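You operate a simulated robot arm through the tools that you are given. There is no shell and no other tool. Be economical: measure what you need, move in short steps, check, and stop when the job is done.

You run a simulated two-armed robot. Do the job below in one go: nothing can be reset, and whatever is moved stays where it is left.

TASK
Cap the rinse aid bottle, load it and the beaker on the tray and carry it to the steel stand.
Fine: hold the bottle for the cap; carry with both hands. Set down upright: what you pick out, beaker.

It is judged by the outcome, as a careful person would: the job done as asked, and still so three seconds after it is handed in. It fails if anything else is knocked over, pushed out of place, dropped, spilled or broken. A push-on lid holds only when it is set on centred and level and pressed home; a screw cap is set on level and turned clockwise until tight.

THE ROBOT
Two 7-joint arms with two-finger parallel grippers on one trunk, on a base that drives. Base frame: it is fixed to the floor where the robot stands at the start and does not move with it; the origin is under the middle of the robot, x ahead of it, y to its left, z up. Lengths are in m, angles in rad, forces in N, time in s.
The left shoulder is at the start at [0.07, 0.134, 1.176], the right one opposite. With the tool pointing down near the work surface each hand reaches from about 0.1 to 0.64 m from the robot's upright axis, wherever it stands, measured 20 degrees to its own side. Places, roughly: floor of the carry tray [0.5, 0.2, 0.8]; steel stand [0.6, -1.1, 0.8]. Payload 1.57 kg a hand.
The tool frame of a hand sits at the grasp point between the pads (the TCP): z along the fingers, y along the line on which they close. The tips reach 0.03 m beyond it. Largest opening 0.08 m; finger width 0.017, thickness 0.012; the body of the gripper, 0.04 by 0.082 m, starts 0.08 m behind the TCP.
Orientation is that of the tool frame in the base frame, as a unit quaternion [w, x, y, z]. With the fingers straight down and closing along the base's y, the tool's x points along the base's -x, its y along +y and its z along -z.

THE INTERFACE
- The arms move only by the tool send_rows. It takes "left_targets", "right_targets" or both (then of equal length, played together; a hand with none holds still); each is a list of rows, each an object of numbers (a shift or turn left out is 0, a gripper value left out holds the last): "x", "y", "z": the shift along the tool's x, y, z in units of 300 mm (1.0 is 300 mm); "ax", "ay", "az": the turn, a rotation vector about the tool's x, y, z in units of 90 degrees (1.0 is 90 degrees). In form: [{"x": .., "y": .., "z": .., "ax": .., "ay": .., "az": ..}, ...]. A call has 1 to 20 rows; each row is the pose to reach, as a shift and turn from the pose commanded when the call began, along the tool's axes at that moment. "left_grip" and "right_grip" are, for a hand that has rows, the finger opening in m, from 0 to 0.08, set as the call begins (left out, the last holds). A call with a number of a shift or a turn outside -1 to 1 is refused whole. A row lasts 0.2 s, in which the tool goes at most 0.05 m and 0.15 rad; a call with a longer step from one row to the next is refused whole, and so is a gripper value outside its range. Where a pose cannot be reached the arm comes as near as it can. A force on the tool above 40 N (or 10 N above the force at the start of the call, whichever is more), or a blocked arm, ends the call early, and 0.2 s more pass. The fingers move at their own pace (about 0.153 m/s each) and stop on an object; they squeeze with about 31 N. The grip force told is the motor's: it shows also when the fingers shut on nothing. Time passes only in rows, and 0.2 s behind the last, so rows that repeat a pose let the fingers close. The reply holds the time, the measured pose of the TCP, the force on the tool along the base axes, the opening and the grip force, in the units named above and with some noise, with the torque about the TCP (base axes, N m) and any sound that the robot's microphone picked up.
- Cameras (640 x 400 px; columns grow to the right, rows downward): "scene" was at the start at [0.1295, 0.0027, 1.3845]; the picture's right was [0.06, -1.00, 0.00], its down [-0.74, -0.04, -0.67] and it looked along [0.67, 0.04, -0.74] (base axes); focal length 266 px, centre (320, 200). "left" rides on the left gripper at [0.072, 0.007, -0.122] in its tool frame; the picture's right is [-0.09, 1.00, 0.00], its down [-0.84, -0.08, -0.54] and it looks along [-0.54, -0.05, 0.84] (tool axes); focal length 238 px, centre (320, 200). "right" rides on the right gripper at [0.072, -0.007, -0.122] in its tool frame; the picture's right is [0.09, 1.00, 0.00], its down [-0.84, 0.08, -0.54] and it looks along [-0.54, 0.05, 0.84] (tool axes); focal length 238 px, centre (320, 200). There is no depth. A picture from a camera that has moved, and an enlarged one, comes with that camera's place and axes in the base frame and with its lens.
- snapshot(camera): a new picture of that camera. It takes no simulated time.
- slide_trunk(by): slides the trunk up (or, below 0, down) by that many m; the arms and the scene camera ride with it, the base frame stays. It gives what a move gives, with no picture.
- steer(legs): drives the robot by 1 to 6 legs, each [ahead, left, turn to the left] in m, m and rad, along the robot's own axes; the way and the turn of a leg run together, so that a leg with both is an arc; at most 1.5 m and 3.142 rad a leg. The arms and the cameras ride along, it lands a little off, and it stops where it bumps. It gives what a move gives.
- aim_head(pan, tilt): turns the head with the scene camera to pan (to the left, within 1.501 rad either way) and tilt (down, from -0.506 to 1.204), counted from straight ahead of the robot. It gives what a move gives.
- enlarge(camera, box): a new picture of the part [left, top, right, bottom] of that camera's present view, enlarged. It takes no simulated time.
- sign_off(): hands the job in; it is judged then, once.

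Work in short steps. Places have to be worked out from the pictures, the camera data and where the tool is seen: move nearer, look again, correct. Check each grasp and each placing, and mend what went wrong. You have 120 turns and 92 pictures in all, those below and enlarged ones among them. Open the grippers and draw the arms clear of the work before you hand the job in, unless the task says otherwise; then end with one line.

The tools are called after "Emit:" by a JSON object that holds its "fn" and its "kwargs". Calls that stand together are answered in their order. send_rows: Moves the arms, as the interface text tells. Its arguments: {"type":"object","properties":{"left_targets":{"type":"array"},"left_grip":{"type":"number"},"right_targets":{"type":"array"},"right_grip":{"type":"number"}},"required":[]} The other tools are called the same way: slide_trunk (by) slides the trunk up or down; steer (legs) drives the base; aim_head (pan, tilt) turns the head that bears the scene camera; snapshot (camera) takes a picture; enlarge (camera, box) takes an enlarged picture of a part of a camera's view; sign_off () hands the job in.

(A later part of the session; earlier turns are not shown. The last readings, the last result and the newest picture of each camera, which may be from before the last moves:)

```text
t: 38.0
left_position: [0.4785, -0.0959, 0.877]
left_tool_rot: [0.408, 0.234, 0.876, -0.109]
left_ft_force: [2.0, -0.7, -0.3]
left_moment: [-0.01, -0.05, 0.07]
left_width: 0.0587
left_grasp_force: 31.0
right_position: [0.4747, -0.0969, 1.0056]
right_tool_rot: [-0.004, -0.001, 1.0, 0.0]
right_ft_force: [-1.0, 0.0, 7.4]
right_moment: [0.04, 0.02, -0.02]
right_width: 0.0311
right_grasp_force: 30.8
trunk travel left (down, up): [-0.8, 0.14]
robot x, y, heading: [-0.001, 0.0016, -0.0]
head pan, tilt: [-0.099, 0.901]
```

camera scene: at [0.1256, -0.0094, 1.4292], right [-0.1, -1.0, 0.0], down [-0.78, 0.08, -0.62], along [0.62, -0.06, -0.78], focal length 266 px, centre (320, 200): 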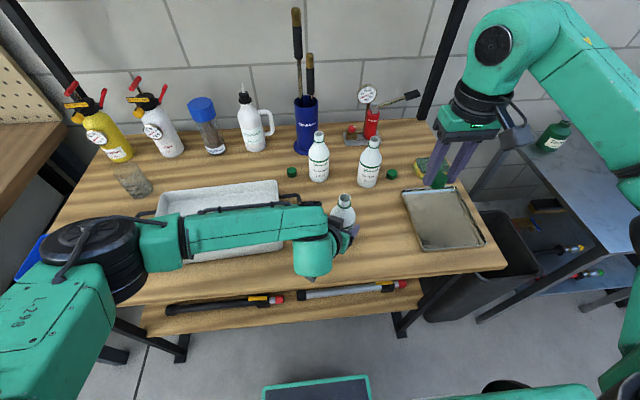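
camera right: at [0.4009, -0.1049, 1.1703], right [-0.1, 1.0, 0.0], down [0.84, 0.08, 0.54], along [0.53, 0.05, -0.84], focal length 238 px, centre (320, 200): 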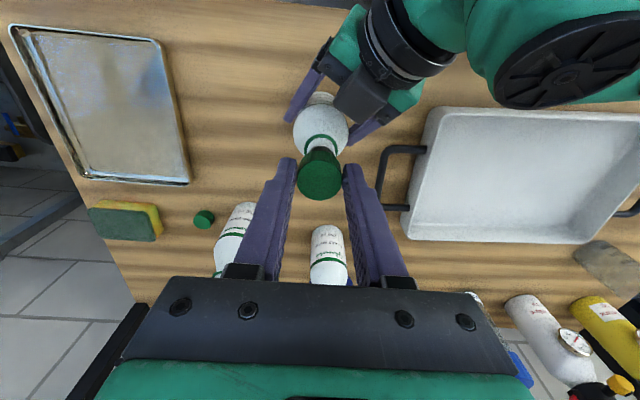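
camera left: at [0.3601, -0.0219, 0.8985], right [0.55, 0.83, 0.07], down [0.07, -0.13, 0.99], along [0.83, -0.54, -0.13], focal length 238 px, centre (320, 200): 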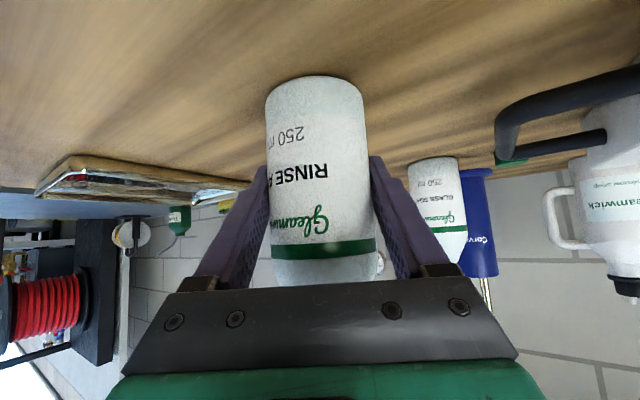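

Contact with 7 N at z = 1.0056. Now I turn clockwise 90°, following down slightly.

Emit:
{"fn": "send_rows", "kwargs": {"right_targets": [{"az": 0.08, "z": 0.001}, {"az": 0.16, "z": 0.001}, {"az": 0.24, "z": 0.001}, {"az": 0.32, "z": 0.001}, {"az": 0.4, "z": 0.002}, {"az": 0.48, "z": 0.002}, {"az": 0.56, "z": 0.002}, {"az": 0.64, "z": 0.002}, {"az": 0.72, "z": 0.003}, {"az": 0.8, "z": 0.003}, {"az": 0.88, "z": 0.003}, {"az": 0.95, "z": 0.003}, {"az": 1.0, "z": 0.003}]}}

Emit:
{"fn": "enlarge", "kwargs": {"camera": "scene", "box": [268, 150, 428, 250]}}

```text
t: 40.8
left_position: [0.4752, -0.0983, 0.8778]
left_tool_rot: [0.407, 0.236, 0.875, -0.111]
left_ft_force: [-13.5, -15.5, 0.5]
left_moment: [0.79, -1.24, 0.02]
left_width: 0.059
left_grasp_force: 31.0
right_position: [0.4759, -0.0954, 1.0052]
right_tool_rot: [-0.001, 0.707, 0.707, -0.001]
right_ft_force: [15.2, 14.0, 9.6]
right_moment: [0.77, -0.56, 0.01]
right_width: 0.0309
right_grasp_force: 30.8
trunk travel left (down, up): [-0.8, 0.14]
robot x, y, heading: [-0.0002, -0.0016, -0.001]
head pan, tilt: [-0.099, 0.901]
```

```text
4.00 times, centred on (348, 200) of scene
camera zoom: at [0.1248, -0.0093, 1.4293], right [-0.1, -0.99, 0.0], down [-0.78, 0.08, -0.62], along [0.62, -0.06, -0.78], focal length 1066 px, centre (208, 200)
```

zoom: 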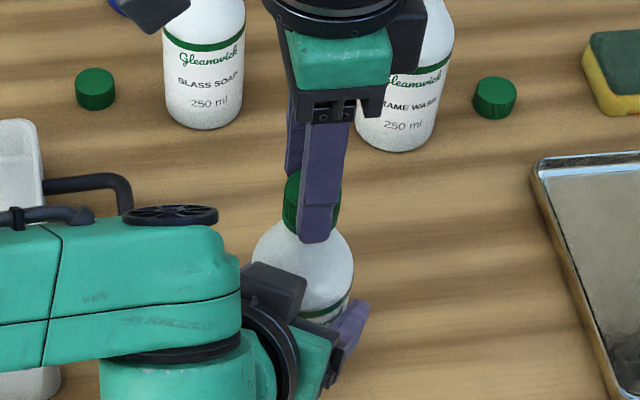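

The forces show the cap sits about 3 mm off the tool axis in the grip, so turning orbits it. I shift the tool by +3 mm in x and y to recentre.

Emit:
{"fn": "send_rows", "kwargs": {"right_targets": [{"x": 0.005, "y": 0.005}, {"x": 0.01, "y": 0.01}, {"x": 0.01, "y": 0.01}]}}

```text
t: 41.6
left_position: [0.477, -0.0951, 0.8769]
left_tool_rot: [0.409, 0.233, 0.876, -0.107]
left_ft_force: [-9.7, -4.9, 0.3]
left_moment: [-0.2, -0.14, -0.05]
left_width: 0.0588
left_grasp_force: 31.0
right_position: [0.4765, -0.0945, 1.0058]
right_tool_rot: [-0.003, 0.706, 0.708, -0.003]
right_ft_force: [5.2, 1.9, 8.9]
right_moment: [0.07, -0.28, 0.03]
right_width: 0.031
right_grasp_force: 30.6
trunk travel left (down, up): [-0.8, 0.14]
robot x, y, heading: [-0.0009, 0.0014, 0.003]
head pan, tilt: [-0.099, 0.901]
```

Forces dropped. I turn another 90° along the compensating path.

Emit:
{"fn": "send_rows", "kwargs": {"right_targets": [{"az": 0.08, "x": 0.0, "y": 0.003}, {"az": 0.16, "x": 0.0, "y": 0.005}, {"az": 0.24, "x": -0.001, "y": 0.006, "z": 0.001}, {"az": 0.32, "x": -0.001, "y": 0.007, "z": 0.001}, {"az": 0.4, "x": -0.002, "y": 0.008, "z": 0.001}, {"az": 0.48, "x": -0.003, "y": 0.009, "z": 0.002}, {"az": 0.56, "x": -0.004, "y": 0.01, "z": 0.002}, {"az": 0.64, "x": -0.005, "y": 0.011, "z": 0.002}, {"az": 0.72, "x": -0.006, "y": 0.012, "z": 0.003}, {"az": 0.8, "x": -0.007, "y": 0.012, "z": 0.003}, {"az": 0.88, "x": -0.008, "y": 0.013, "z": 0.003}, {"az": 0.95, "x": -0.009, "y": 0.013, "z": 0.003}, {"az": 1.0, "x": -0.01, "y": 0.013, "z": 0.003}]}}

```text
t: 44.4
left_position: [0.479, -0.0957, 0.8765]
left_tool_rot: [0.409, 0.234, 0.875, -0.11]
left_ft_force: [-0.2, 7.5, 2.2]
left_moment: [-0.48, -0.02, -0.04]
left_width: 0.0584
left_grasp_force: 30.4
right_position: [0.4817, -0.0969, 1.0046]
right_tool_rot: [0.001, 1.0, 0.0, -0.005]
right_ft_force: [0.3, -5.2, 0.8]
right_moment: [-0.05, 0.06, -0.01]
right_width: 0.0309
right_grasp_force: 30.7
trunk travel left (down, up): [-0.8, 0.14]
robot x, y, heading: [-0.0004, -0.0004, 0.001]
head pan, tilt: [-0.099, 0.901]
```

Turned 180° with no tightening torque yet. I release, centre on the cap axis at about (0.478, -0.0965), and turn back to regrip.

Emit:
{"fn": "send_rows", "kwargs": {"right_targets": [{"z": 0}, {"z": 0}, {"x": -0.006, "y": -0.001}, {"x": -0.012, "y": -0.002}, {"az": -0.08, "x": -0.012, "y": -0.002}, {"az": -0.16, "x": -0.012, "y": -0.002}, {"az": -0.24, "x": -0.012, "y": -0.002}, {"az": -0.32, "x": -0.012, "y": -0.002}, {"az": -0.4, "x": -0.012, "y": -0.002}, {"az": -0.48, "x": -0.012, "y": -0.002}, {"az": -0.56, "x": -0.012, "y": -0.002}, {"az": -0.64, "x": -0.012, "y": -0.002}, {"az": -0.72, "x": -0.012, "y": -0.002}, {"az": -0.8, "x": -0.012, "y": -0.002}, {"az": -0.88, "x": -0.012, "y": -0.002}, {"az": -0.95, "x": -0.012, "y": -0.002}, {"az": -1.0, "x": -0.012, "y": -0.002}], "right_grip": 0.055}}

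Emit:
{"fn": "send_rows", "kwargs": {"right_targets": [{"az": -0.08}, {"az": -0.16}, {"az": -0.24}, {"az": -0.32}, {"az": -0.4}, {"az": -0.48}, {"az": -0.56}, {"az": -0.64}, {"az": -0.72}, {"az": -0.8}, {"az": -0.88}, {"az": -0.95}, {"az": -1.0}]}}

Emit:
{"fn": "enlarge", "kwargs": {"camera": "scene", "box": [308, 160, 388, 210]}}

Emit:
{"fn": "enlarge", "kwargs": {"camera": "right", "box": [240, 80, 400, 208]}}

```text
t: 48.0
left_position: [0.4782, -0.0972, 0.8761]
left_tool_rot: [0.409, 0.233, 0.875, -0.109]
left_ft_force: [-0.2, -1.3, 1.4]
left_moment: [-0.03, 0.16, 0.03]
left_width: 0.0585
left_grasp_force: 31.3
right_position: [0.4782, -0.0948, 1.0045]
right_tool_rot: [-0.003, 0.705, 0.709, -0.002]
right_ft_force: [0.3, 0.1, 0.4]
right_moment: [0.0, 0.01, 0.0]
right_width: 0.0548
right_grasp_force: 0.0
trunk travel left (down, up): [-0.8, 0.14]
robot x, y, heading: [0.0014, -0.0019, 0.001]
head pan, tilt: [-0.099, 0.901]
```

```text
t: 50.8
left_position: [0.4784, -0.0958, 0.8757]
left_tool_rot: [0.409, 0.234, 0.875, -0.109]
left_ft_force: [0.3, 0.1, 1.6]
left_moment: [0.01, 0.12, 0.02]
left_width: 0.0587
left_grasp_force: 31.6
right_position: [0.4776, -0.0955, 1.0039]
right_tool_rot: [-0.004, -0.003, 1.0, 0.0]
right_ft_force: [-0.5, 0.0, 0.1]
right_moment: [0.01, 0.02, 0.02]
right_width: 0.0552
right_grasp_force: 0.2
trunk travel left (down, up): [-0.8, 0.14]
robot x, y, heading: [0.0045, -0.0008, -0.002]
head pan, tilt: [-0.099, 0.901]
```

```text
8.00 times, centred on (348, 185) of scene
camera zoom: at [0.1255, -0.0097, 1.4292], right [-0.1, -1.0, 0.0], down [-0.78, 0.08, -0.62], along [0.62, -0.06, -0.78], focal length 2132 px, centre (96, 320)
```

zoom: 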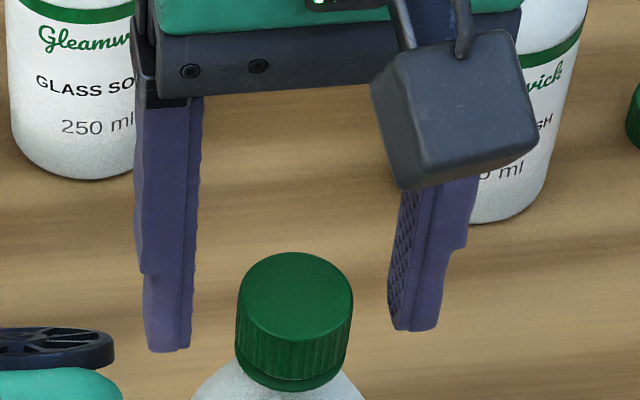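

```text
3.12 times, centred on (320, 144) of right
camera zoom: at [0.4075, -0.1025, 1.1255], right [-0.1, 1.0, 0.0], down [0.84, 0.08, 0.54], along [0.53, 0.05, -0.84], focal length 745 px, centre (320, 375)
```

zoom: 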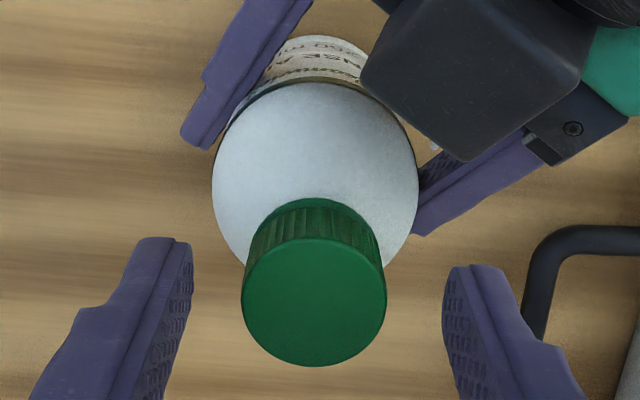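

The cap is level and down near the neck ring, and the hand is centred on it. I close and turn clockwise again.

Emit:
{"fn": "send_rows", "kwargs": {"right_targets": [{"z": 0}, {"z": 0}, {"z": 0}, {"az": 0.08}, {"az": 0.16}, {"az": 0.24, "z": 0.001}, {"az": 0.32, "z": 0.001}, {"az": 0.4, "z": 0.001}, {"az": 0.48, "z": 0.001}, {"az": 0.56, "z": 0.002}, {"az": 0.64, "z": 0.002}, {"az": 0.72, "z": 0.002}, {"az": 0.8, "z": 0.002}, {"az": 0.88, "z": 0.002}, {"az": 0.95, "z": 0.002}, {"az": 1.0, "z": 0.002}], "right_grip": 0.0}}

```text
t: 54.2
left_position: [0.4778, -0.0966, 0.8758]
left_tool_rot: [0.41, 0.234, 0.875, -0.109]
left_ft_force: [6.3, 0.2, 1.3]
left_moment: [0.06, 0.82, -0.03]
left_width: 0.0585
left_grasp_force: 31.1
right_position: [0.4792, -0.0957, 1.0038]
right_tool_rot: [-0.004, 0.706, 0.708, -0.002]
right_ft_force: [-5.9, 0.5, -2.5]
right_moment: [0.1, -0.04, -0.01]
right_width: 0.0309
right_grasp_force: 31.3
trunk travel left (down, up): [-0.8, 0.14]
robot x, y, heading: [-0.0007, 0.0029, 0.0]
head pan, tilt: [-0.099, 0.901]
```

Forces are low and the thread is pulling downward. I continue another 90°, following down.

Emit:
{"fn": "send_rows", "kwargs": {"right_targets": [{"y": -0.003, "z": 0.002, "az": 0.08}, {"y": -0.003, "z": 0.003, "az": 0.16}, {"y": -0.003, "z": 0.003, "az": 0.24}, {"y": -0.003, "z": 0.003, "az": 0.32}, {"y": -0.003, "z": 0.003, "az": 0.4}, {"y": -0.003, "z": 0.004, "az": 0.48}, {"y": -0.003, "z": 0.004, "az": 0.56}, {"y": -0.003, "z": 0.004, "az": 0.64}, {"y": -0.003, "z": 0.004, "az": 0.72}, {"y": -0.003, "z": 0.005, "az": 0.8}, {"y": -0.003, "z": 0.005, "az": 0.88}, {"y": -0.003, "z": 0.005, "az": 0.95}, {"y": -0.003, "z": 0.005, "az": 1.0}]}}

```text
t: 57.0
left_position: [0.4764, -0.0969, 0.8769]
left_tool_rot: [0.409, 0.235, 0.875, -0.109]
left_ft_force: [-16.5, -3.2, -0.4]
left_moment: [0.09, -0.69, -0.77]
left_width: 0.0591
left_grasp_force: 30.9
right_position: [0.4745, -0.0958, 1.0024]
right_tool_rot: [0.0, 1.0, 0.001, -0.002]
right_ft_force: [12.1, 1.4, 11.7]
right_moment: [-0.02, -0.26, 0.8]
right_width: 0.0303
right_grasp_force: 31.0
trunk travel left (down, up): [-0.8, 0.14]
robot x, y, heading: [-0.0006, 0.0005, 0.004]
head pan, tilt: [-0.099, 0.901]
```

A torque of 0.8 N m about z shows the cap is tightening. I turn a bit more to confirm it is home.

Emit:
{"fn": "send_rows", "kwargs": {"right_targets": [{"x": 0.003, "az": 0.07}, {"x": 0.004, "az": 0.14}, {"x": 0.004, "az": 0.21}]}}

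Emit:
{"fn": "enlarge", "kwargs": {"camera": "scene", "box": [268, 150, 428, 250]}}

```text
t: 57.8
left_position: [0.4783, -0.0959, 0.8786]
left_tool_rot: [0.41, 0.233, 0.875, -0.108]
left_ft_force: [-10.9, 0.3, 1.3]
left_moment: [-0.06, 0.01, -0.13]
left_width: 0.059
left_grasp_force: 31.3
right_position: [0.4773, -0.096, 1.0027]
right_tool_rot: [0.001, 0.987, -0.163, -0.004]
right_ft_force: [6.8, -0.6, 8.3]
right_moment: [-0.06, -0.18, 0.22]
right_width: 0.0299
right_grasp_force: 30.9
trunk travel left (down, up): [-0.8, 0.14]
robot x, y, heading: [0.001, -0.0031, 0.0]
head pan, tilt: [-0.099, 0.901]
```

```text
4.00 times, centred on (348, 200) of scene
camera zoom: at [0.1229, -0.0093, 1.4295], right [-0.1, -1.0, 0.0], down [-0.78, 0.08, -0.62], along [0.62, -0.06, -0.78], focal length 1066 px, centre (208, 200)
```

zoom: 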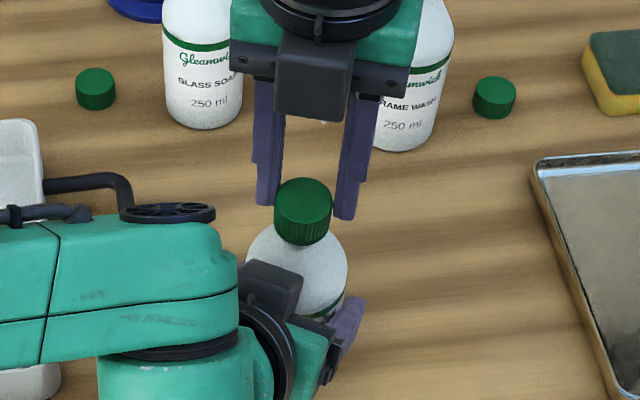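

Torque peaked and then fell, so it likely slipped at tight. I regrip once more, well centred, to verify it is tight.

Emit:
{"fn": "send_rows", "kwargs": {"right_targets": [{"z": 0}, {"z": 0}, {"az": -0.08}, {"az": -0.16}, {"az": -0.24}, {"az": -0.32}, {"az": -0.4}, {"az": -0.48}, {"az": -0.56}, {"az": -0.64}, {"az": -0.72}, {"az": -0.8}, {"az": -0.88}, {"az": -0.95}, {"az": -1.0}], "right_grip": 0.055}}

Emit:
{"fn": "send_rows", "kwargs": {"right_targets": [{"az": -0.08}, {"az": -0.16}, {"az": -0.24}, {"az": -0.32}, {"az": -0.4}, {"az": -0.48}, {"az": -0.56}, {"az": -0.64}, {"az": -0.72}, {"az": -0.8}, {"az": -0.88}, {"az": -0.95}, {"az": -1.0}]}}

Emit:
{"fn": "enlarge", "kwargs": {"camera": "scene", "box": [308, 160, 388, 210]}}

Emit:
{"fn": "enlarge", "kwargs": {"camera": "right", "box": [240, 80, 400, 208]}}

```text
t: 61.0
left_position: [0.4771, -0.0952, 0.877]
left_tool_rot: [0.409, 0.234, 0.875, -0.11]
left_ft_force: [6.1, 1.9, 15.6]
left_moment: [0.31, 0.08, -0.13]
left_width: 0.0591
left_grasp_force: 30.8
right_position: [0.4782, -0.0954, 1.0023]
right_tool_rot: [-0.001, 0.812, 0.584, -0.002]
right_ft_force: [0.2, -0.2, 0.7]
right_moment: [-0.01, -0.03, 0.01]
right_width: 0.0551
right_grasp_force: 0.0
trunk travel left (down, up): [-0.8, 0.14]
robot x, y, heading: [0.003, 0.0004, 0.002]
head pan, tilt: [-0.099, 0.901]
```

```text
t: 63.8
left_position: [0.4772, -0.0954, 0.8759]
left_tool_rot: [0.409, 0.234, 0.875, -0.109]
left_ft_force: [2.8, 1.4, 12.9]
left_moment: [0.28, 0.25, -0.08]
left_width: 0.0591
left_grasp_force: 30.2
right_position: [0.4774, -0.0947, 1.0025]
right_tool_rot: [-0.003, 0.162, 0.987, -0.001]
right_ft_force: [0.5, 0.2, 0.7]
right_moment: [0.0, 0.02, -0.03]
right_width: 0.055
right_grasp_force: 0.1
trunk travel left (down, up): [-0.8, 0.14]
robot x, y, heading: [-0.0018, -0.0019, 0.001]
head pan, tilt: [-0.099, 0.901]
```

```text
8.00 times, centred on (348, 185) of scene
camera zoom: at [0.1242, -0.0087, 1.4294], right [-0.1, -1.0, 0.0], down [-0.78, 0.08, -0.62], along [0.62, -0.06, -0.78], focal length 2132 px, centre (96, 320)
```

zoom: 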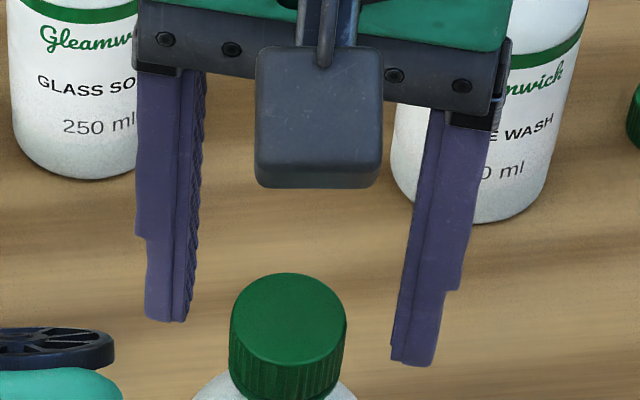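

```text
3.12 times, centred on (320, 144) of right
camera zoom: at [0.4088, -0.0786, 1.124], right [0.23, 0.97, 0.0], down [0.82, -0.19, 0.54], along [0.52, -0.13, -0.84], focal length 745 px, centre (320, 375)
```

zoom: 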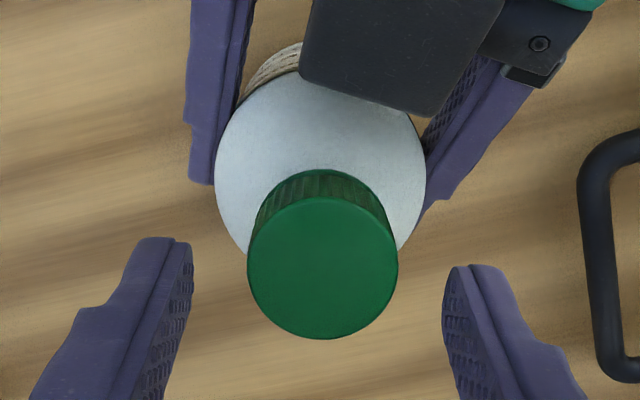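

The cap is now seated, but its top is at about (0.470, -0.094): the bottle pivoted about 4° in the left grip toward the robot. I first check with a wider view.

Emit:
{"fn": "snapshot", "kwargs": {"camera": "left"}}

Emit:
{"fn": "send_rows", "kwargs": {"right_targets": [{"x": 0.011, "y": -0.003, "z": 0.003, "az": -0.07}, {"x": 0.022, "y": -0.006, "z": 0.007, "az": -0.14}, {"x": 0.022, "y": -0.006, "z": 0.007, "az": -0.207}, {"x": 0.022, "y": -0.006, "z": 0.007, "az": -0.207}]}}

Emit:
{"fn": "enlarge", "kwargs": {"camera": "right", "box": [240, 80, 400, 208]}}

```text
53 pictures are left
camera left: at [0.3593, -0.0216, 0.8989], right [0.55, 0.83, 0.07], down [0.07, -0.13, 0.99], along [0.83, -0.54, -0.12], focal length 238 px, centre (320, 200)
```

left: 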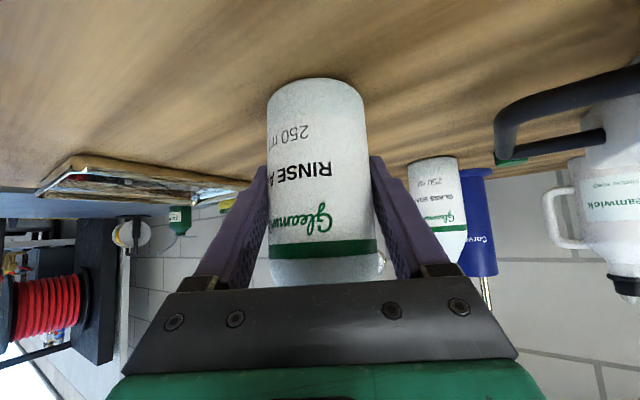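

```text
t: 64.8
left_position: [0.4778, -0.0955, 0.8782]
left_tool_rot: [0.409, 0.234, 0.875, -0.109]
left_ft_force: [1.1, 2.1, 10.7]
left_moment: [0.29, 0.26, -0.04]
left_width: 0.0592
left_grasp_force: 31.0
right_position: [0.4713, -0.0954, 0.9998]
right_tool_rot: [-0.004, 0.0, 1.0, 0.0]
right_ft_force: [-0.2, -0.2, -0.6]
right_moment: [-0.02, 0.0, 0.01]
right_width: 0.0548
right_grasp_force: 0.0
trunk travel left (down, up): [-0.8, 0.14]
robot x, y, heading: [-0.0033, -0.0005, 0.004]
head pan, tilt: [-0.099, 0.901]
```

```text
3.12 times, centred on (320, 144) of right
camera zoom: at [0.4, -0.1014, 1.1219], right [-0.09, 1.0, 0.0], down [0.84, 0.08, 0.54], along [0.53, 0.05, -0.84], focal length 745 px, centre (320, 375)
```

zoom: 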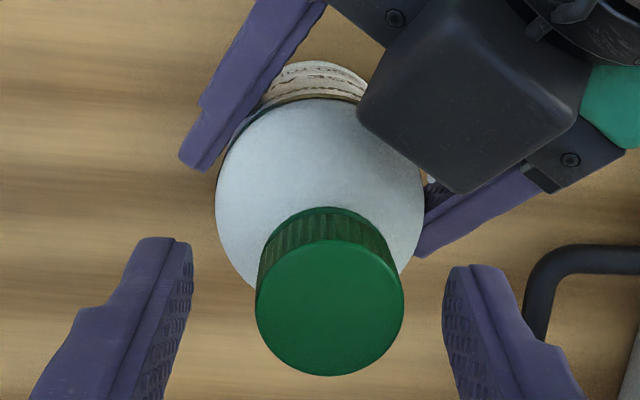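

The cap is 2.5 mm off in y within the right fingers, so I recentre. With the right fingers guarding around the cap, I open the left hand slightly so the bottle settles upright on the table.

Emit:
{"fn": "send_rows", "kwargs": {"right_targets": [{"y": 0.008}, {"y": 0.008}]}}

Emit:
{"fn": "send_rows", "kwargs": {"left_targets": [{"z": 0}, {"z": 0}, {"z": 0}], "left_grip": 0.066}}

Emit:
{"fn": "enlarge", "kwargs": {"camera": "right", "box": [240, 80, 400, 208]}}

Emit:
{"fn": "enlarge", "kwargs": {"camera": "scene", "box": [268, 150, 428, 250]}}

```text
t: 65.4
left_position: [0.4764, -0.0955, 0.8763]
left_tool_rot: [0.409, 0.234, 0.875, -0.11]
left_ft_force: [0.8, 2.7, 9.6]
left_moment: [0.21, 0.27, -0.08]
left_width: 0.0588
left_grasp_force: 31.1
right_position: [0.4703, -0.0923, 1.0011]
right_tool_rot: [-0.002, 0.001, 1.0, 0.001]
right_ft_force: [0.1, 0.7, 0.3]
right_moment: [-0.04, 0.0, 0.02]
right_width: 0.0548
right_grasp_force: 0.0
trunk travel left (down, up): [-0.8, 0.14]
robot x, y, heading: [0.0001, 0.0006, -0.001]
head pan, tilt: [-0.099, 0.901]
```

```text
t: 66.2
left_position: [0.4788, -0.0972, 0.8764]
left_tool_rot: [0.408, 0.233, 0.876, -0.109]
left_ft_force: [1.3, 0.4, 0.4]
left_moment: [-0.05, 0.0, 0.01]
left_width: 0.0663
left_grasp_force: 0.1
right_position: [0.4729, -0.0939, 0.9998]
right_tool_rot: [-0.003, 0.0, 1.0, 0.0]
right_ft_force: [-0.3, -0.5, -0.6]
right_moment: [0.02, 0.03, -0.01]
right_width: 0.0551
right_grasp_force: 0.1
trunk travel left (down, up): [-0.8, 0.14]
robot x, y, heading: [0.0045, -0.0011, 0.001]
head pan, tilt: [-0.099, 0.901]
```

```text
3.12 times, centred on (320, 144) of right
camera zoom: at [0.4014, -0.0995, 1.1215], right [-0.09, 1.0, 0.0], down [0.84, 0.08, 0.54], along [0.53, 0.05, -0.84], focal length 745 px, centre (320, 375)
```

zoom: 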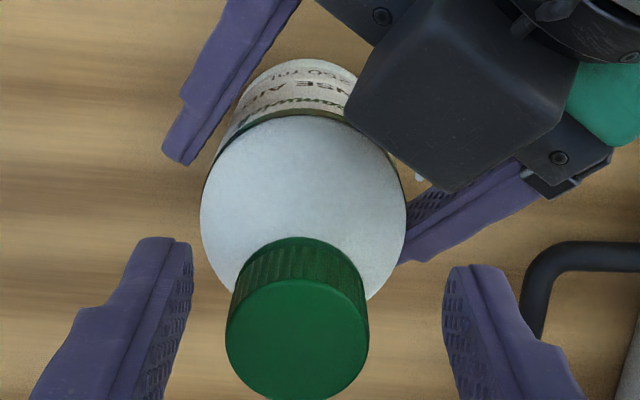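

```text
4.00 times, centred on (348, 200) of scene
camera zoom: at [0.1259, -0.0098, 1.4292], right [-0.1, -1.0, 0.0], down [-0.78, 0.08, -0.62], along [0.62, -0.06, -0.78], focal length 1066 px, centre (208, 200)
```

zoom: 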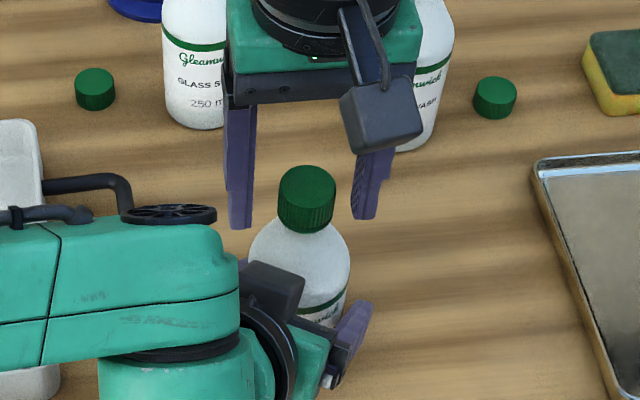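

The bottle is upright at about (0.481, -0.097). I re-centre both hands: the left regrips the body, and the right moves over the cap.

Emit:
{"fn": "send_rows", "kwargs": {"left_targets": [{"x": -0.004, "z": 0.004}, {"x": -0.007, "z": 0.0085}, {"x": -0.007, "z": 0.0085}], "right_targets": [{"x": -0.015, "y": -0.007}, {"x": -0.031, "y": -0.0143}, {"x": -0.031, "y": -0.0143}]}}

Emit:
{"fn": "send_rows", "kwargs": {"left_targets": [{"z": 0}, {"z": 0}, {"z": 0}], "left_grip": 0.0}}

Emit:
{"fn": "enlarge", "kwargs": {"camera": "right", "box": [240, 80, 400, 208]}}

```text
t: 67.0
left_position: [0.483, -0.0986, 0.8754]
left_tool_rot: [0.408, 0.234, 0.876, -0.109]
left_ft_force: [1.5, -0.2, 0.0]
left_moment: [0.02, -0.01, -0.02]
left_width: 0.0658
left_grasp_force: 0.1
right_position: [0.4808, -0.0979, 1.0003]
right_tool_rot: [-0.004, 0.001, 1.0, -0.001]
right_ft_force: [-0.1, 0.4, 0.2]
right_moment: [0.0, -0.03, 0.02]
right_width: 0.0548
right_grasp_force: 0.0
trunk travel left (down, up): [-0.8, 0.14]
robot x, y, heading: [0.0028, 0.0008, -0.004]
head pan, tilt: [-0.099, 0.901]
```

```text
t: 67.8
left_position: [0.4816, -0.097, 0.8762]
left_tool_rot: [0.408, 0.234, 0.876, -0.109]
left_ft_force: [-0.4, 0.1, 0.7]
left_moment: [0.1, -0.01, 0.02]
left_width: 0.0586
left_grasp_force: 30.9
right_position: [0.4804, -0.0984, 1.0006]
right_tool_rot: [-0.003, 0.001, 1.0, 0.001]
right_ft_force: [0.3, -0.4, 0.9]
right_moment: [0.02, 0.01, -0.02]
right_width: 0.0546
right_grasp_force: 0.1
trunk travel left (down, up): [-0.8, 0.14]
robot x, y, heading: [-0.0002, -0.0005, -0.0]
head pan, tilt: [-0.099, 0.901]
```

```text
3.12 times, centred on (320, 144) of right
camera zoom: at [0.4104, -0.1042, 1.1213], right [-0.09, 1.0, 0.0], down [0.84, 0.08, 0.54], along [0.53, 0.05, -0.84], focal length 745 px, centre (320, 375)
```

zoom: 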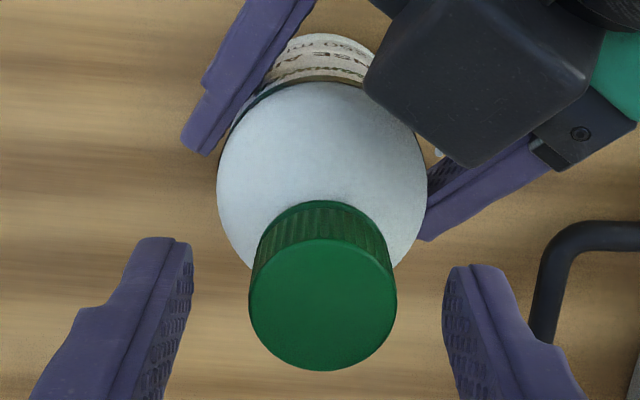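

Both are upright and aligned to within 1 mm. I close the right hand on the cap and turn to tighten.

Emit:
{"fn": "send_rows", "kwargs": {"right_targets": [{"x": -0.003, "y": 0.004}, {"x": -0.003, "y": 0.004}]}}

Emit:
{"fn": "send_rows", "kwargs": {"right_targets": [{"z": 0}, {"z": 0}, {"z": 0}, {"az": 0.08}, {"az": 0.16}, {"az": 0.24}, {"az": 0.32}, {"az": 0.4}], "right_grip": 0.0}}

```text
t: 68.4
left_position: [0.4823, -0.0983, 0.8772]
left_tool_rot: [0.408, 0.234, 0.876, -0.109]
left_ft_force: [-0.4, 1.2, -0.6]
left_moment: [0.11, -0.02, 0.01]
left_width: 0.0589
left_grasp_force: 31.7
right_position: [0.4815, -0.0976, 0.9986]
right_tool_rot: [-0.003, 0.001, 1.0, 0.0]
right_ft_force: [-0.1, -0.2, -0.1]
right_moment: [-0.02, -0.01, -0.02]
right_width: 0.055
right_grasp_force: 0.1
trunk travel left (down, up): [-0.8, 0.14]
robot x, y, heading: [0.0034, 0.0012, -0.004]
head pan, tilt: [-0.099, 0.901]
```

```text
t: 70.2
left_position: [0.4815, -0.0986, 0.8768]
left_tool_rot: [0.408, 0.234, 0.876, -0.108]
left_ft_force: [-1.5, 10.8, 1.9]
left_moment: [-0.6, -0.03, -0.82]
left_width: 0.0593
left_grasp_force: 31.4
right_position: [0.4821, -0.0974, 1.0]
right_tool_rot: [-0.003, 0.311, 0.951, -0.002]
right_ft_force: [1.4, -9.7, 0.2]
right_moment: [-0.37, -0.03, 0.85]
right_width: 0.0304
right_grasp_force: 31.1
trunk travel left (down, up): [-0.8, 0.14]
robot x, y, heading: [0.001, 0.0024, 0.005]
head pan, tilt: [-0.099, 0.901]
```

Torque is 0.85 N m again after 36°. One more small turn will tell whether it is at a firm stop.

Emit:
{"fn": "send_rows", "kwargs": {"right_targets": [{"az": 0.08, "y": -0.002}, {"az": 0.16, "y": -0.003}, {"az": 0.24, "y": -0.003}]}}

Emit:
{"fn": "snapshot", "kwargs": {"camera": "left"}}

```text
t: 71.0
left_position: [0.483, -0.0986, 0.8771]
left_tool_rot: [0.409, 0.233, 0.876, -0.108]
left_ft_force: [5.7, 8.5, 0.2]
left_moment: [-0.79, 0.42, -0.64]
left_width: 0.0597
left_grasp_force: 31.2
right_position: [0.4807, -0.0974, 0.9999]
right_tool_rot: [-0.004, 0.483, 0.875, -0.001]
right_ft_force: [-4.7, -10.5, 2.0]
right_moment: [-0.44, 0.28, 0.69]
right_width: 0.0307
right_grasp_force: 31.0
trunk travel left (down, up): [-0.8, 0.14]
robot x, y, heading: [-0.0028, -0.0034, -0.002]
head pan, tilt: [-0.099, 0.901]
```

```text
48 pictures are left
camera left: at [0.3638, -0.0237, 0.8986], right [0.55, 0.83, 0.07], down [0.07, -0.13, 0.99], along [0.83, -0.54, -0.13], focal length 238 px, centre (320, 200)
```

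left: 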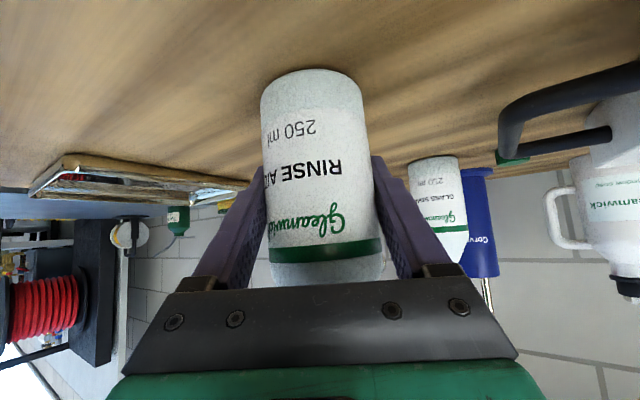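

The bottle itself turned in the left grip, so the cap is tight. I release the right hand and raise it, then check the bottle.

Emit:
{"fn": "send_rows", "kwargs": {"right_targets": [{"z": 0}, {"z": 0}, {"z": -0.1}, {"z": -0.2}, {"z": -0.3}, {"z": -0.4}, {"z": -0.4, "az": -0.08}, {"z": -0.4, "az": -0.16}, {"z": -0.4, "az": -0.24}, {"z": -0.4, "az": -0.32}, {"z": -0.4, "az": -0.4}, {"z": -0.4, "az": -0.48}, {"z": -0.4, "az": -0.56}, {"z": -0.4, "az": -0.64}], "right_grip": 0.06}}

Emit:
{"fn": "snapshot", "kwargs": {"camera": "right"}}

Emit:
{"fn": "enlarge", "kwargs": {"camera": "scene", "box": [268, 150, 428, 250]}}

```text
t: 74.0
left_position: [0.4814, -0.0984, 0.8768]
left_tool_rot: [0.409, 0.233, 0.875, -0.108]
left_ft_force: [0.2, -0.4, 1.9]
left_moment: [0.03, 0.11, 0.03]
left_width: 0.0591
left_grasp_force: 30.8
right_position: [0.4822, -0.0969, 1.1199]
right_tool_rot: [-0.004, 0.0, 1.0, 0.0]
right_ft_force: [-0.2, -0.5, 0.5]
right_moment: [0.03, -0.03, 0.0]
right_width: 0.0602
right_grasp_force: 0.1
trunk travel left (down, up): [-0.8, 0.14]
robot x, y, heading: [0.0012, -0.0013, 0.006]
head pan, tilt: [-0.099, 0.901]
```

```text
47 pictures are left
camera right: at [0.4115, -0.1036, 1.2414], right [-0.09, 1.0, 0.0], down [0.84, 0.08, 0.54], along [0.53, 0.05, -0.84], focal length 238 px, centre (320, 200)
```

right: 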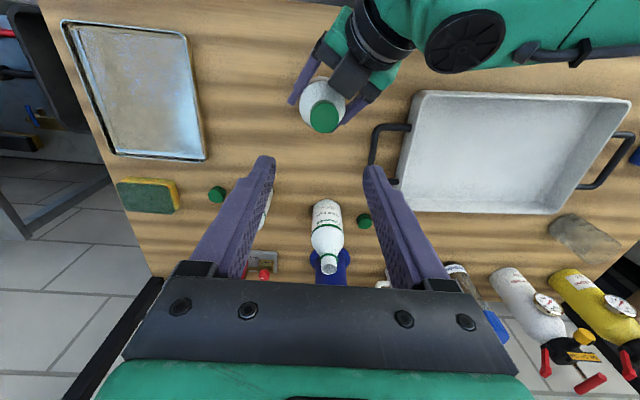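

```text
4.00 times, centred on (348, 200) of scene
camera zoom: at [0.1253, -0.0098, 1.4293], right [-0.1, -1.0, 0.0], down [-0.78, 0.08, -0.62], along [0.62, -0.06, -0.78], focal length 1066 px, centre (208, 200)
```

zoom: 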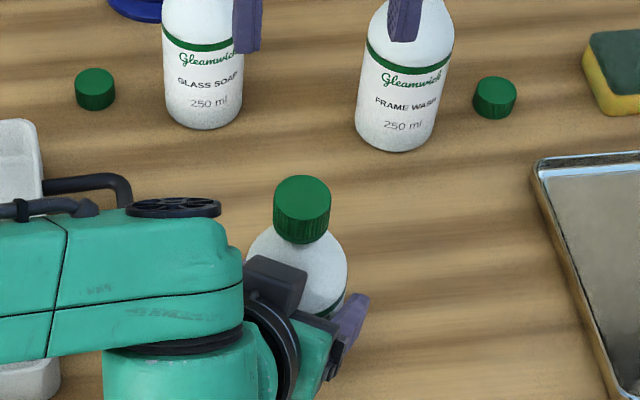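

The view shows the bottle leaning about 4° toward the robot in the grip again. I open slightly so it settles, then regrip.

Emit:
{"fn": "send_rows", "kwargs": {"left_targets": [{"z": 0}, {"z": 0}, {"z": 0}], "left_grip": 0.067}}

Emit:
{"fn": "snapshot", "kwargs": {"camera": "left"}}

Emit:
{"fn": "enlarge", "kwargs": {"camera": "scene", "box": [268, 150, 428, 250]}}

```text
t: 74.8
left_position: [0.4819, -0.0974, 0.8768]
left_tool_rot: [0.407, 0.234, 0.876, -0.109]
left_ft_force: [-0.3, 0.5, -0.1]
left_moment: [0.0, 0.05, 0.03]
left_width: 0.067
left_grasp_force: 0.0
right_position: [0.4831, -0.0964, 1.1205]
right_tool_rot: [-0.003, 0.001, 1.0, 0.0]
right_ft_force: [0.0, -0.1, 0.4]
right_moment: [-0.04, -0.01, 0.01]
right_width: 0.0601
right_grasp_force: 0.0
trunk travel left (down, up): [-0.8, 0.14]
robot x, y, heading: [-0.0029, 0.0036, 0.001]
head pan, tilt: [-0.099, 0.901]
```

```text
45 pictures are left
camera left: at [0.3636, -0.0237, 0.8984], right [0.55, 0.83, 0.07], down [0.07, -0.13, 0.99], along [0.83, -0.54, -0.13], focal length 238 px, centre (320, 200)
```

left: 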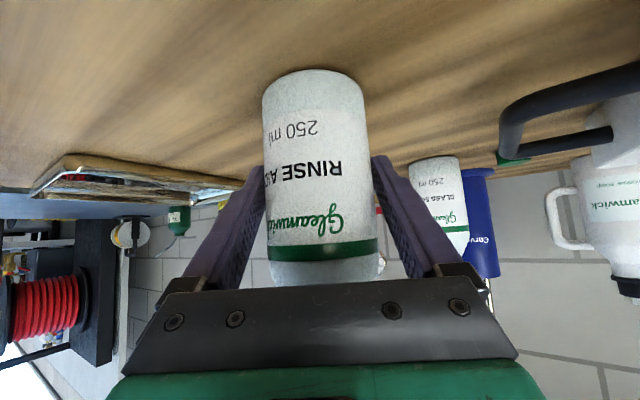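

```text
4.00 times, centred on (348, 200) of scene
camera zoom: at [0.1258, -0.0096, 1.4292], right [-0.1, -1.0, 0.0], down [-0.78, 0.08, -0.62], along [0.62, -0.06, -0.78], focal length 1066 px, centre (208, 200)
```

zoom: 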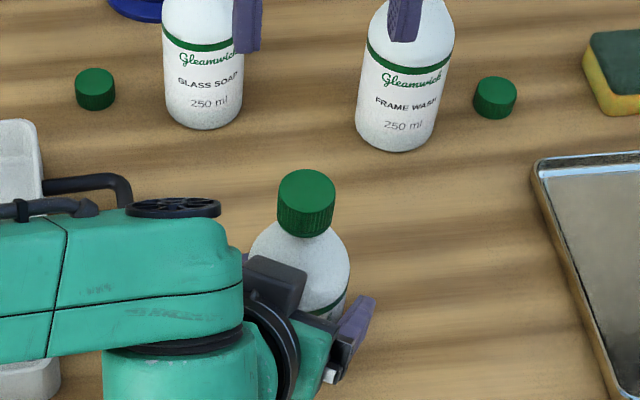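

The bottle is upright again. I regrip 12 mm higher, nearer above its centre of mass, and move the right hand aside.

Emit:
{"fn": "send_rows", "kwargs": {"left_targets": [{"x": -0.015, "z": -0.013}, {"x": -0.031, "z": -0.0257}, {"x": -0.031, "z": -0.0257}, {"x": -0.031, "z": -0.0257}, {"x": -0.031, "z": -0.0257}, {"x": -0.031, "z": -0.0257}], "right_targets": [{"y": -0.1}, {"y": -0.22}, {"y": -0.36}, {"y": -0.5}, {"y": -0.64}, {"y": -0.76}]}}

Emit:
{"fn": "send_rows", "kwargs": {"left_targets": [{"z": 0}, {"z": 0}, {"z": 0}, {"x": -0.01, "z": -0.009}, {"x": -0.03, "z": -0.027}, {"x": -0.06, "z": -0.052}], "left_grip": 0.0}}

Emit:
{"fn": "snapshot", "kwargs": {"camera": "scene"}}

```text
t: 76.2
left_position: [0.4799, -0.099, 0.8875]
left_tool_rot: [0.408, 0.234, 0.876, -0.109]
left_ft_force: [-0.2, 0.1, -0.8]
left_moment: [-0.01, 0.01, 0.01]
left_width: 0.0671
left_grasp_force: 0.0
right_position: [0.4815, -0.3265, 1.1204]
right_tool_rot: [-0.003, 0.0, 1.0, 0.001]
right_ft_force: [0.2, -0.2, 0.0]
right_moment: [0.02, 0.03, -0.02]
right_width: 0.0599
right_grasp_force: 0.0
trunk travel left (down, up): [-0.8, 0.14]
robot x, y, heading: [0.0011, -0.0018, -0.002]
head pan, tilt: [-0.099, 0.901]
```

```text
t: 77.6
left_position: [0.4808, -0.0978, 0.9126]
left_tool_rot: [0.408, 0.234, 0.876, -0.109]
left_ft_force: [-0.6, 0.0, -2.9]
left_moment: [-0.03, 0.0, 0.02]
left_width: 0.0593
left_grasp_force: 30.7
right_position: [0.4832, -0.3248, 1.1204]
right_tool_rot: [-0.003, 0.001, 1.0, 0.0]
right_ft_force: [0.1, -0.8, 0.0]
right_moment: [0.02, -0.01, 0.01]
right_width: 0.0598
right_grasp_force: 0.1
trunk travel left (down, up): [-0.8, 0.14]
robot x, y, heading: [0.0001, 0.002, -0.003]
head pan, tilt: [-0.099, 0.901]
```

```text
43 pictures are left
camera scene: at [0.1261, -0.0098, 1.4291], right [-0.1, -1.0, 0.0], down [-0.78, 0.08, -0.62], along [0.62, -0.06, -0.78], focal length 266 px, centre (320, 200)
```

scene: 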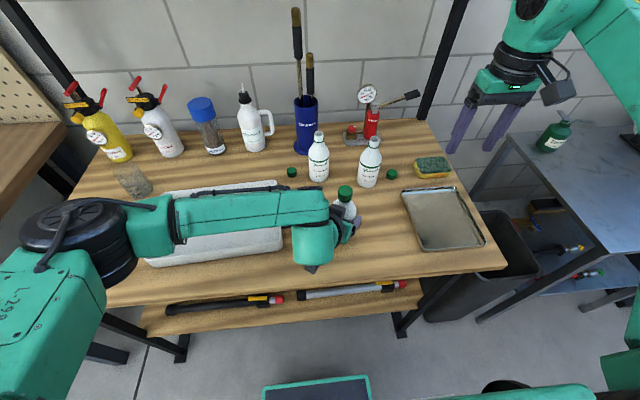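

The bottle is lifted and held upright (about 0.3 kg). I raise it further and carry it over the tray.

Emit:
{"fn": "send_rows", "kwargs": {"left_targets": [{"x": -0.055, "z": -0.046}, {"x": -0.11, "z": -0.092}, {"x": -0.166, "z": -0.139}, {"x": -0.143, "y": 0.115, "z": -0.167}, {"x": -0.119, "y": 0.23, "z": -0.195}, {"x": -0.095, "y": 0.345, "z": -0.223}, {"x": -0.072, "y": 0.46, "z": -0.251}, {"x": -0.048, "y": 0.575, "z": -0.279}, {"x": -0.025, "y": 0.69, "z": -0.307}, {"x": -0.001, "y": 0.806, "z": -0.336}, {"x": -0.001, "y": 0.806, "z": -0.336}]}}

Emit:
{"fn": "aim_head", "kwargs": {"pan": 0.3, "tilt": 0.9}}

Emit:
{"fn": "snapshot", "kwargs": {"camera": "scene"}}

Emit:
{"fn": "snapshot", "kwargs": {"camera": "left"}}

```text
t: 80.0
left_position: [0.5358, 0.1504, 0.9781]
left_tool_rot: [0.408, 0.234, 0.876, -0.109]
left_ft_force: [0.6, -0.4, -2.7]
left_moment: [-0.05, -0.02, 0.02]
left_width: 0.0594
left_grasp_force: 31.0
right_position: [0.4832, -0.3267, 1.1197]
right_tool_rot: [-0.003, 0.001, 1.0, 0.0]
right_ft_force: [0.5, -0.5, 0.5]
right_moment: [-0.02, -0.03, 0.03]
right_width: 0.0599
right_grasp_force: 0.1
trunk travel left (down, up): [-0.8, 0.14]
robot x, y, heading: [-0.0003, -0.0024, 0.003]
head pan, tilt: [-0.099, 0.901]
```

```text
t: 80.9
left_position: [0.5355, 0.151, 0.9772]
left_tool_rot: [0.408, 0.234, 0.876, -0.11]
left_ft_force: [0.3, 0.4, -3.7]
left_moment: [-0.02, -0.04, -0.02]
left_width: 0.0595
left_grasp_force: 30.5
right_position: [0.4832, -0.3236, 1.12]
right_tool_rot: [-0.004, 0.0, 1.0, 0.0]
right_ft_force: [0.1, -0.1, -0.2]
right_moment: [-0.01, -0.02, 0.0]
right_width: 0.0603
right_grasp_force: 0.0
trunk travel left (down, up): [-0.8, 0.14]
robot x, y, heading: [-0.0017, 0.0009, -0.002]
head pan, tilt: [0.3, 0.901]
```

```text
42 pictures are left
camera scene: at [0.1232, 0.0204, 1.4291], right [0.29, -0.96, 0.0], down [-0.75, -0.23, -0.62], along [0.59, 0.18, -0.78], focal length 266 px, centre (320, 200)
```

scene: 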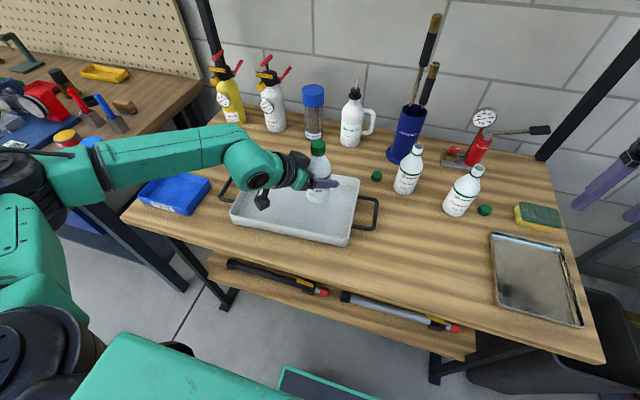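

```text
41 pictures are left
camera left: at [0.4176, 0.2249, 0.9999], right [0.55, 0.83, 0.07], down [0.07, -0.13, 0.99], along [0.83, -0.54, -0.13], focal length 238 px, centre (320, 200)
```

left: 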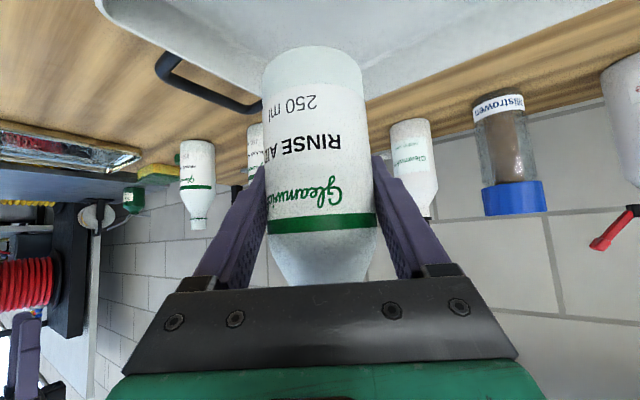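

The bottle hangs over the tray, whose centre is about (0.548, 0.214). I lower 7 cm, then creep down until contact.

Emit:
{"fn": "send_rows", "kwargs": {"left_targets": [{"x": 0.06, "z": 0.05}, {"x": 0.12, "z": 0.1}, {"x": 0.16, "z": 0.134}, {"x": 0.179, "z": 0.15}, {"x": 0.179, "z": 0.15}]}}

Emit:
{"fn": "snapshot", "kwargs": {"camera": "left"}}

Emit:
{"fn": "enlarge", "kwargs": {"camera": "scene", "box": [200, 120, 400, 260]}}

```text
t: 82.1
left_position: [0.535, 0.1504, 0.9068]
left_tool_rot: [0.408, 0.234, 0.876, -0.109]
left_ft_force: [0.1, 0.2, -2.8]
left_moment: [-0.02, -0.05, 0.01]
left_width: 0.0595
left_grasp_force: 30.8
right_position: [0.482, -0.3247, 1.1203]
right_tool_rot: [-0.003, 0.001, 1.0, 0.0]
right_ft_force: [0.7, 0.1, 0.5]
right_moment: [0.01, -0.04, 0.01]
right_width: 0.0599
right_grasp_force: 0.0
trunk travel left (down, up): [-0.8, 0.14]
robot x, y, heading: [-0.0027, -0.0007, -0.003]
head pan, tilt: [0.3, 0.901]
```

```text
40 pictures are left
camera left: at [0.4176, 0.2245, 0.9296], right [0.55, 0.83, 0.07], down [0.07, -0.13, 0.99], along [0.83, -0.54, -0.13], focal length 238 px, centre (320, 200)
```

left: 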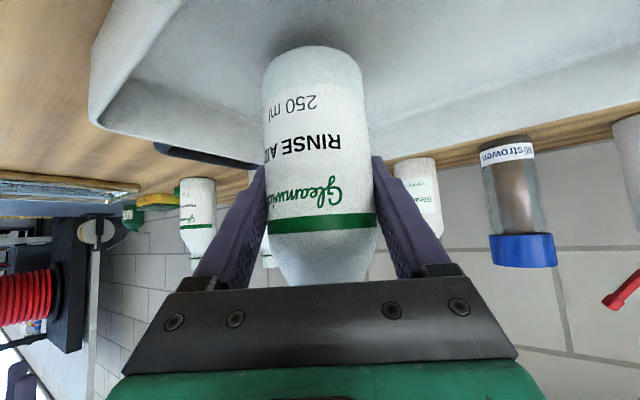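

```text
2.86 times, centred on (300, 190) of scene
camera zoom: at [0.1232, 0.0204, 1.4291], right [0.3, -0.96, 0.0], down [-0.75, -0.23, -0.62], along [0.59, 0.18, -0.78], focal length 762 px, centre (377, 229)
```

zoom: 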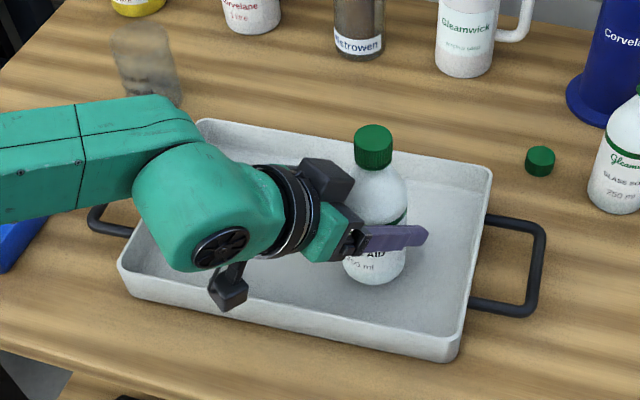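

Good clearance all round. I creep down now.

Emit:
{"fn": "send_rows", "kwargs": {"left_targets": [{"x": 0.01, "z": 0.008}, {"x": 0.02, "z": 0.017}, {"x": 0.028, "z": 0.0235}, {"x": 0.028, "z": 0.0235}]}}

```text
t: 83.1
left_position: [0.5355, 0.1491, 0.8966]
left_tool_rot: [0.407, 0.234, 0.876, -0.11]
left_ft_force: [0.7, 0.6, -3.1]
left_moment: [-0.01, -0.03, 0.0]
left_width: 0.0596
left_grasp_force: 30.3
right_position: [0.4824, -0.3247, 1.1212]
right_tool_rot: [-0.003, 0.001, 1.0, 0.0]
right_ft_force: [-0.7, 0.9, 0.6]
right_moment: [0.0, -0.01, 0.01]
right_width: 0.0599
right_grasp_force: 0.1
trunk travel left (down, up): [-0.8, 0.14]
robot x, y, heading: [-0.0019, 0.0007, 0.002]
head pan, tilt: [0.3, 0.901]
```

No contact yet, so I lower further in 2 mm steps.

Emit:
{"fn": "send_rows", "kwargs": {"left_targets": [{"x": 0.005, "z": 0.004}, {"x": 0.01, "z": 0.0085}, {"x": 0.013, "z": 0.011}, {"x": 0.013, "z": 0.011}]}}

```text
t: 84.1
left_position: [0.5351, 0.1485, 0.8928]
left_tool_rot: [0.41, 0.234, 0.875, -0.109]
left_ft_force: [3.7, 1.1, 12.5]
left_moment: [0.23, 0.12, -0.11]
left_width: 0.0594
left_grasp_force: 31.0
right_position: [0.4819, -0.3254, 1.1215]
right_tool_rot: [-0.003, 0.001, 1.0, 0.0]
right_ft_force: [0.3, 0.1, -0.9]
right_moment: [0.02, -0.02, 0.01]
right_width: 0.0599
right_grasp_force: 0.1
trunk travel left (down, up): [-0.8, 0.14]
robot x, y, heading: [0.0006, 0.0015, 0.001]
head pan, tilt: [0.3, 0.901]
```

Contact. I release and retreat straight back along the fingers.

Emit:
{"fn": "send_rows", "kwargs": {"left_targets": [{"z": 0}, {"z": 0}, {"z": 0}, {"z": -0.08}, {"z": -0.18}, {"z": -0.28}, {"z": -0.4}, {"z": -0.5}], "left_grip": 0.078}}

Emit:
{"fn": "snapshot", "kwargs": {"camera": "scene"}}

```text
t: 85.9
left_position: [0.4385, 0.2136, 0.9849]
left_tool_rot: [0.415, 0.218, 0.877, -0.107]
left_ft_force: [0.9, 0.1, 0.6]
left_moment: [0.03, 0.04, -0.01]
left_width: 0.0781
left_grasp_force: 0.1
left hand out of reach, approached as far as the arm can: row 8
right_position: [0.4807, -0.3261, 1.1214]
right_tool_rot: [-0.003, 0.001, 1.0, 0.0]
right_ft_force: [-0.7, 0.0, 0.1]
right_moment: [0.03, -0.02, 0.01]
right_width: 0.06
right_grasp_force: 0.0
trunk travel left (down, up): [-0.8, 0.14]
robot x, y, heading: [-0.0004, 0.0025, 0.001]
head pan, tilt: [0.3, 0.901]
```

```text
38 pictures are left
camera scene: at [0.1212, 0.0203, 1.4293], right [0.3, -0.96, 0.0], down [-0.75, -0.23, -0.62], along [0.59, 0.18, -0.78], focal length 266 px, centre (320, 200)
```

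scene: 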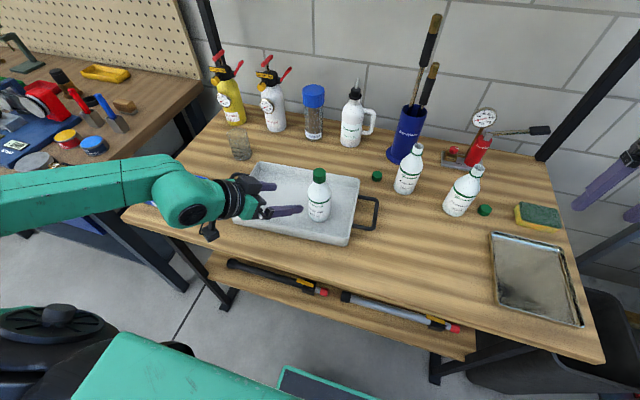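

The bottle stands upright in the tray. The beaker is at about (0.685, 0.466), too far to reach from here, so I raise the left hand, square its yaw to straight ahead, and then drive left.

Emit:
{"fn": "send_rows", "kwargs": {"left_targets": [{"x": -0.08, "y": 0.015, "z": -0.04}, {"x": -0.16, "y": 0.03, "z": -0.08}, {"x": -0.24, "y": 0.045, "z": -0.12, "ax": -0.05, "az": -0.042}, {"x": -0.32, "y": 0.06, "z": -0.16, "ax": -0.1, "az": -0.085}, {"x": -0.4, "y": 0.07, "z": -0.18, "ax": -0.16, "az": -0.13}, {"x": -0.476, "y": 0.083, "z": -0.21, "ax": -0.21, "az": -0.175}, {"x": -0.476, "y": 0.083, "z": -0.21, "ax": -0.255, "az": -0.214}, {"x": -0.476, "y": 0.083, "z": -0.21, "ax": -0.255, "az": -0.214}]}}

```text
t: 87.7
left_position: [0.4847, 0.2081, 1.1376]
left_tool_rot: [0.423, 0.0, 0.906, -0.001]
left_ft_force: [0.5, 0.2, 0.1]
left_moment: [0.01, 0.03, 0.0]
left_width: 0.0782
left_grasp_force: 0.1
left hand out of reach, approached as far as the arm can: row 1, 2
right_position: [0.4828, -0.3251, 1.1216]
right_tool_rot: [-0.004, 0.001, 1.0, 0.0]
right_ft_force: [0.2, -0.6, 0.8]
right_moment: [0.0, 0.0, 0.02]
right_width: 0.0602
right_grasp_force: 0.0
trunk travel left (down, up): [-0.8, 0.14]
robot x, y, heading: [-0.001, 0.0004, 0.002]
head pan, tilt: [0.3, 0.901]
```

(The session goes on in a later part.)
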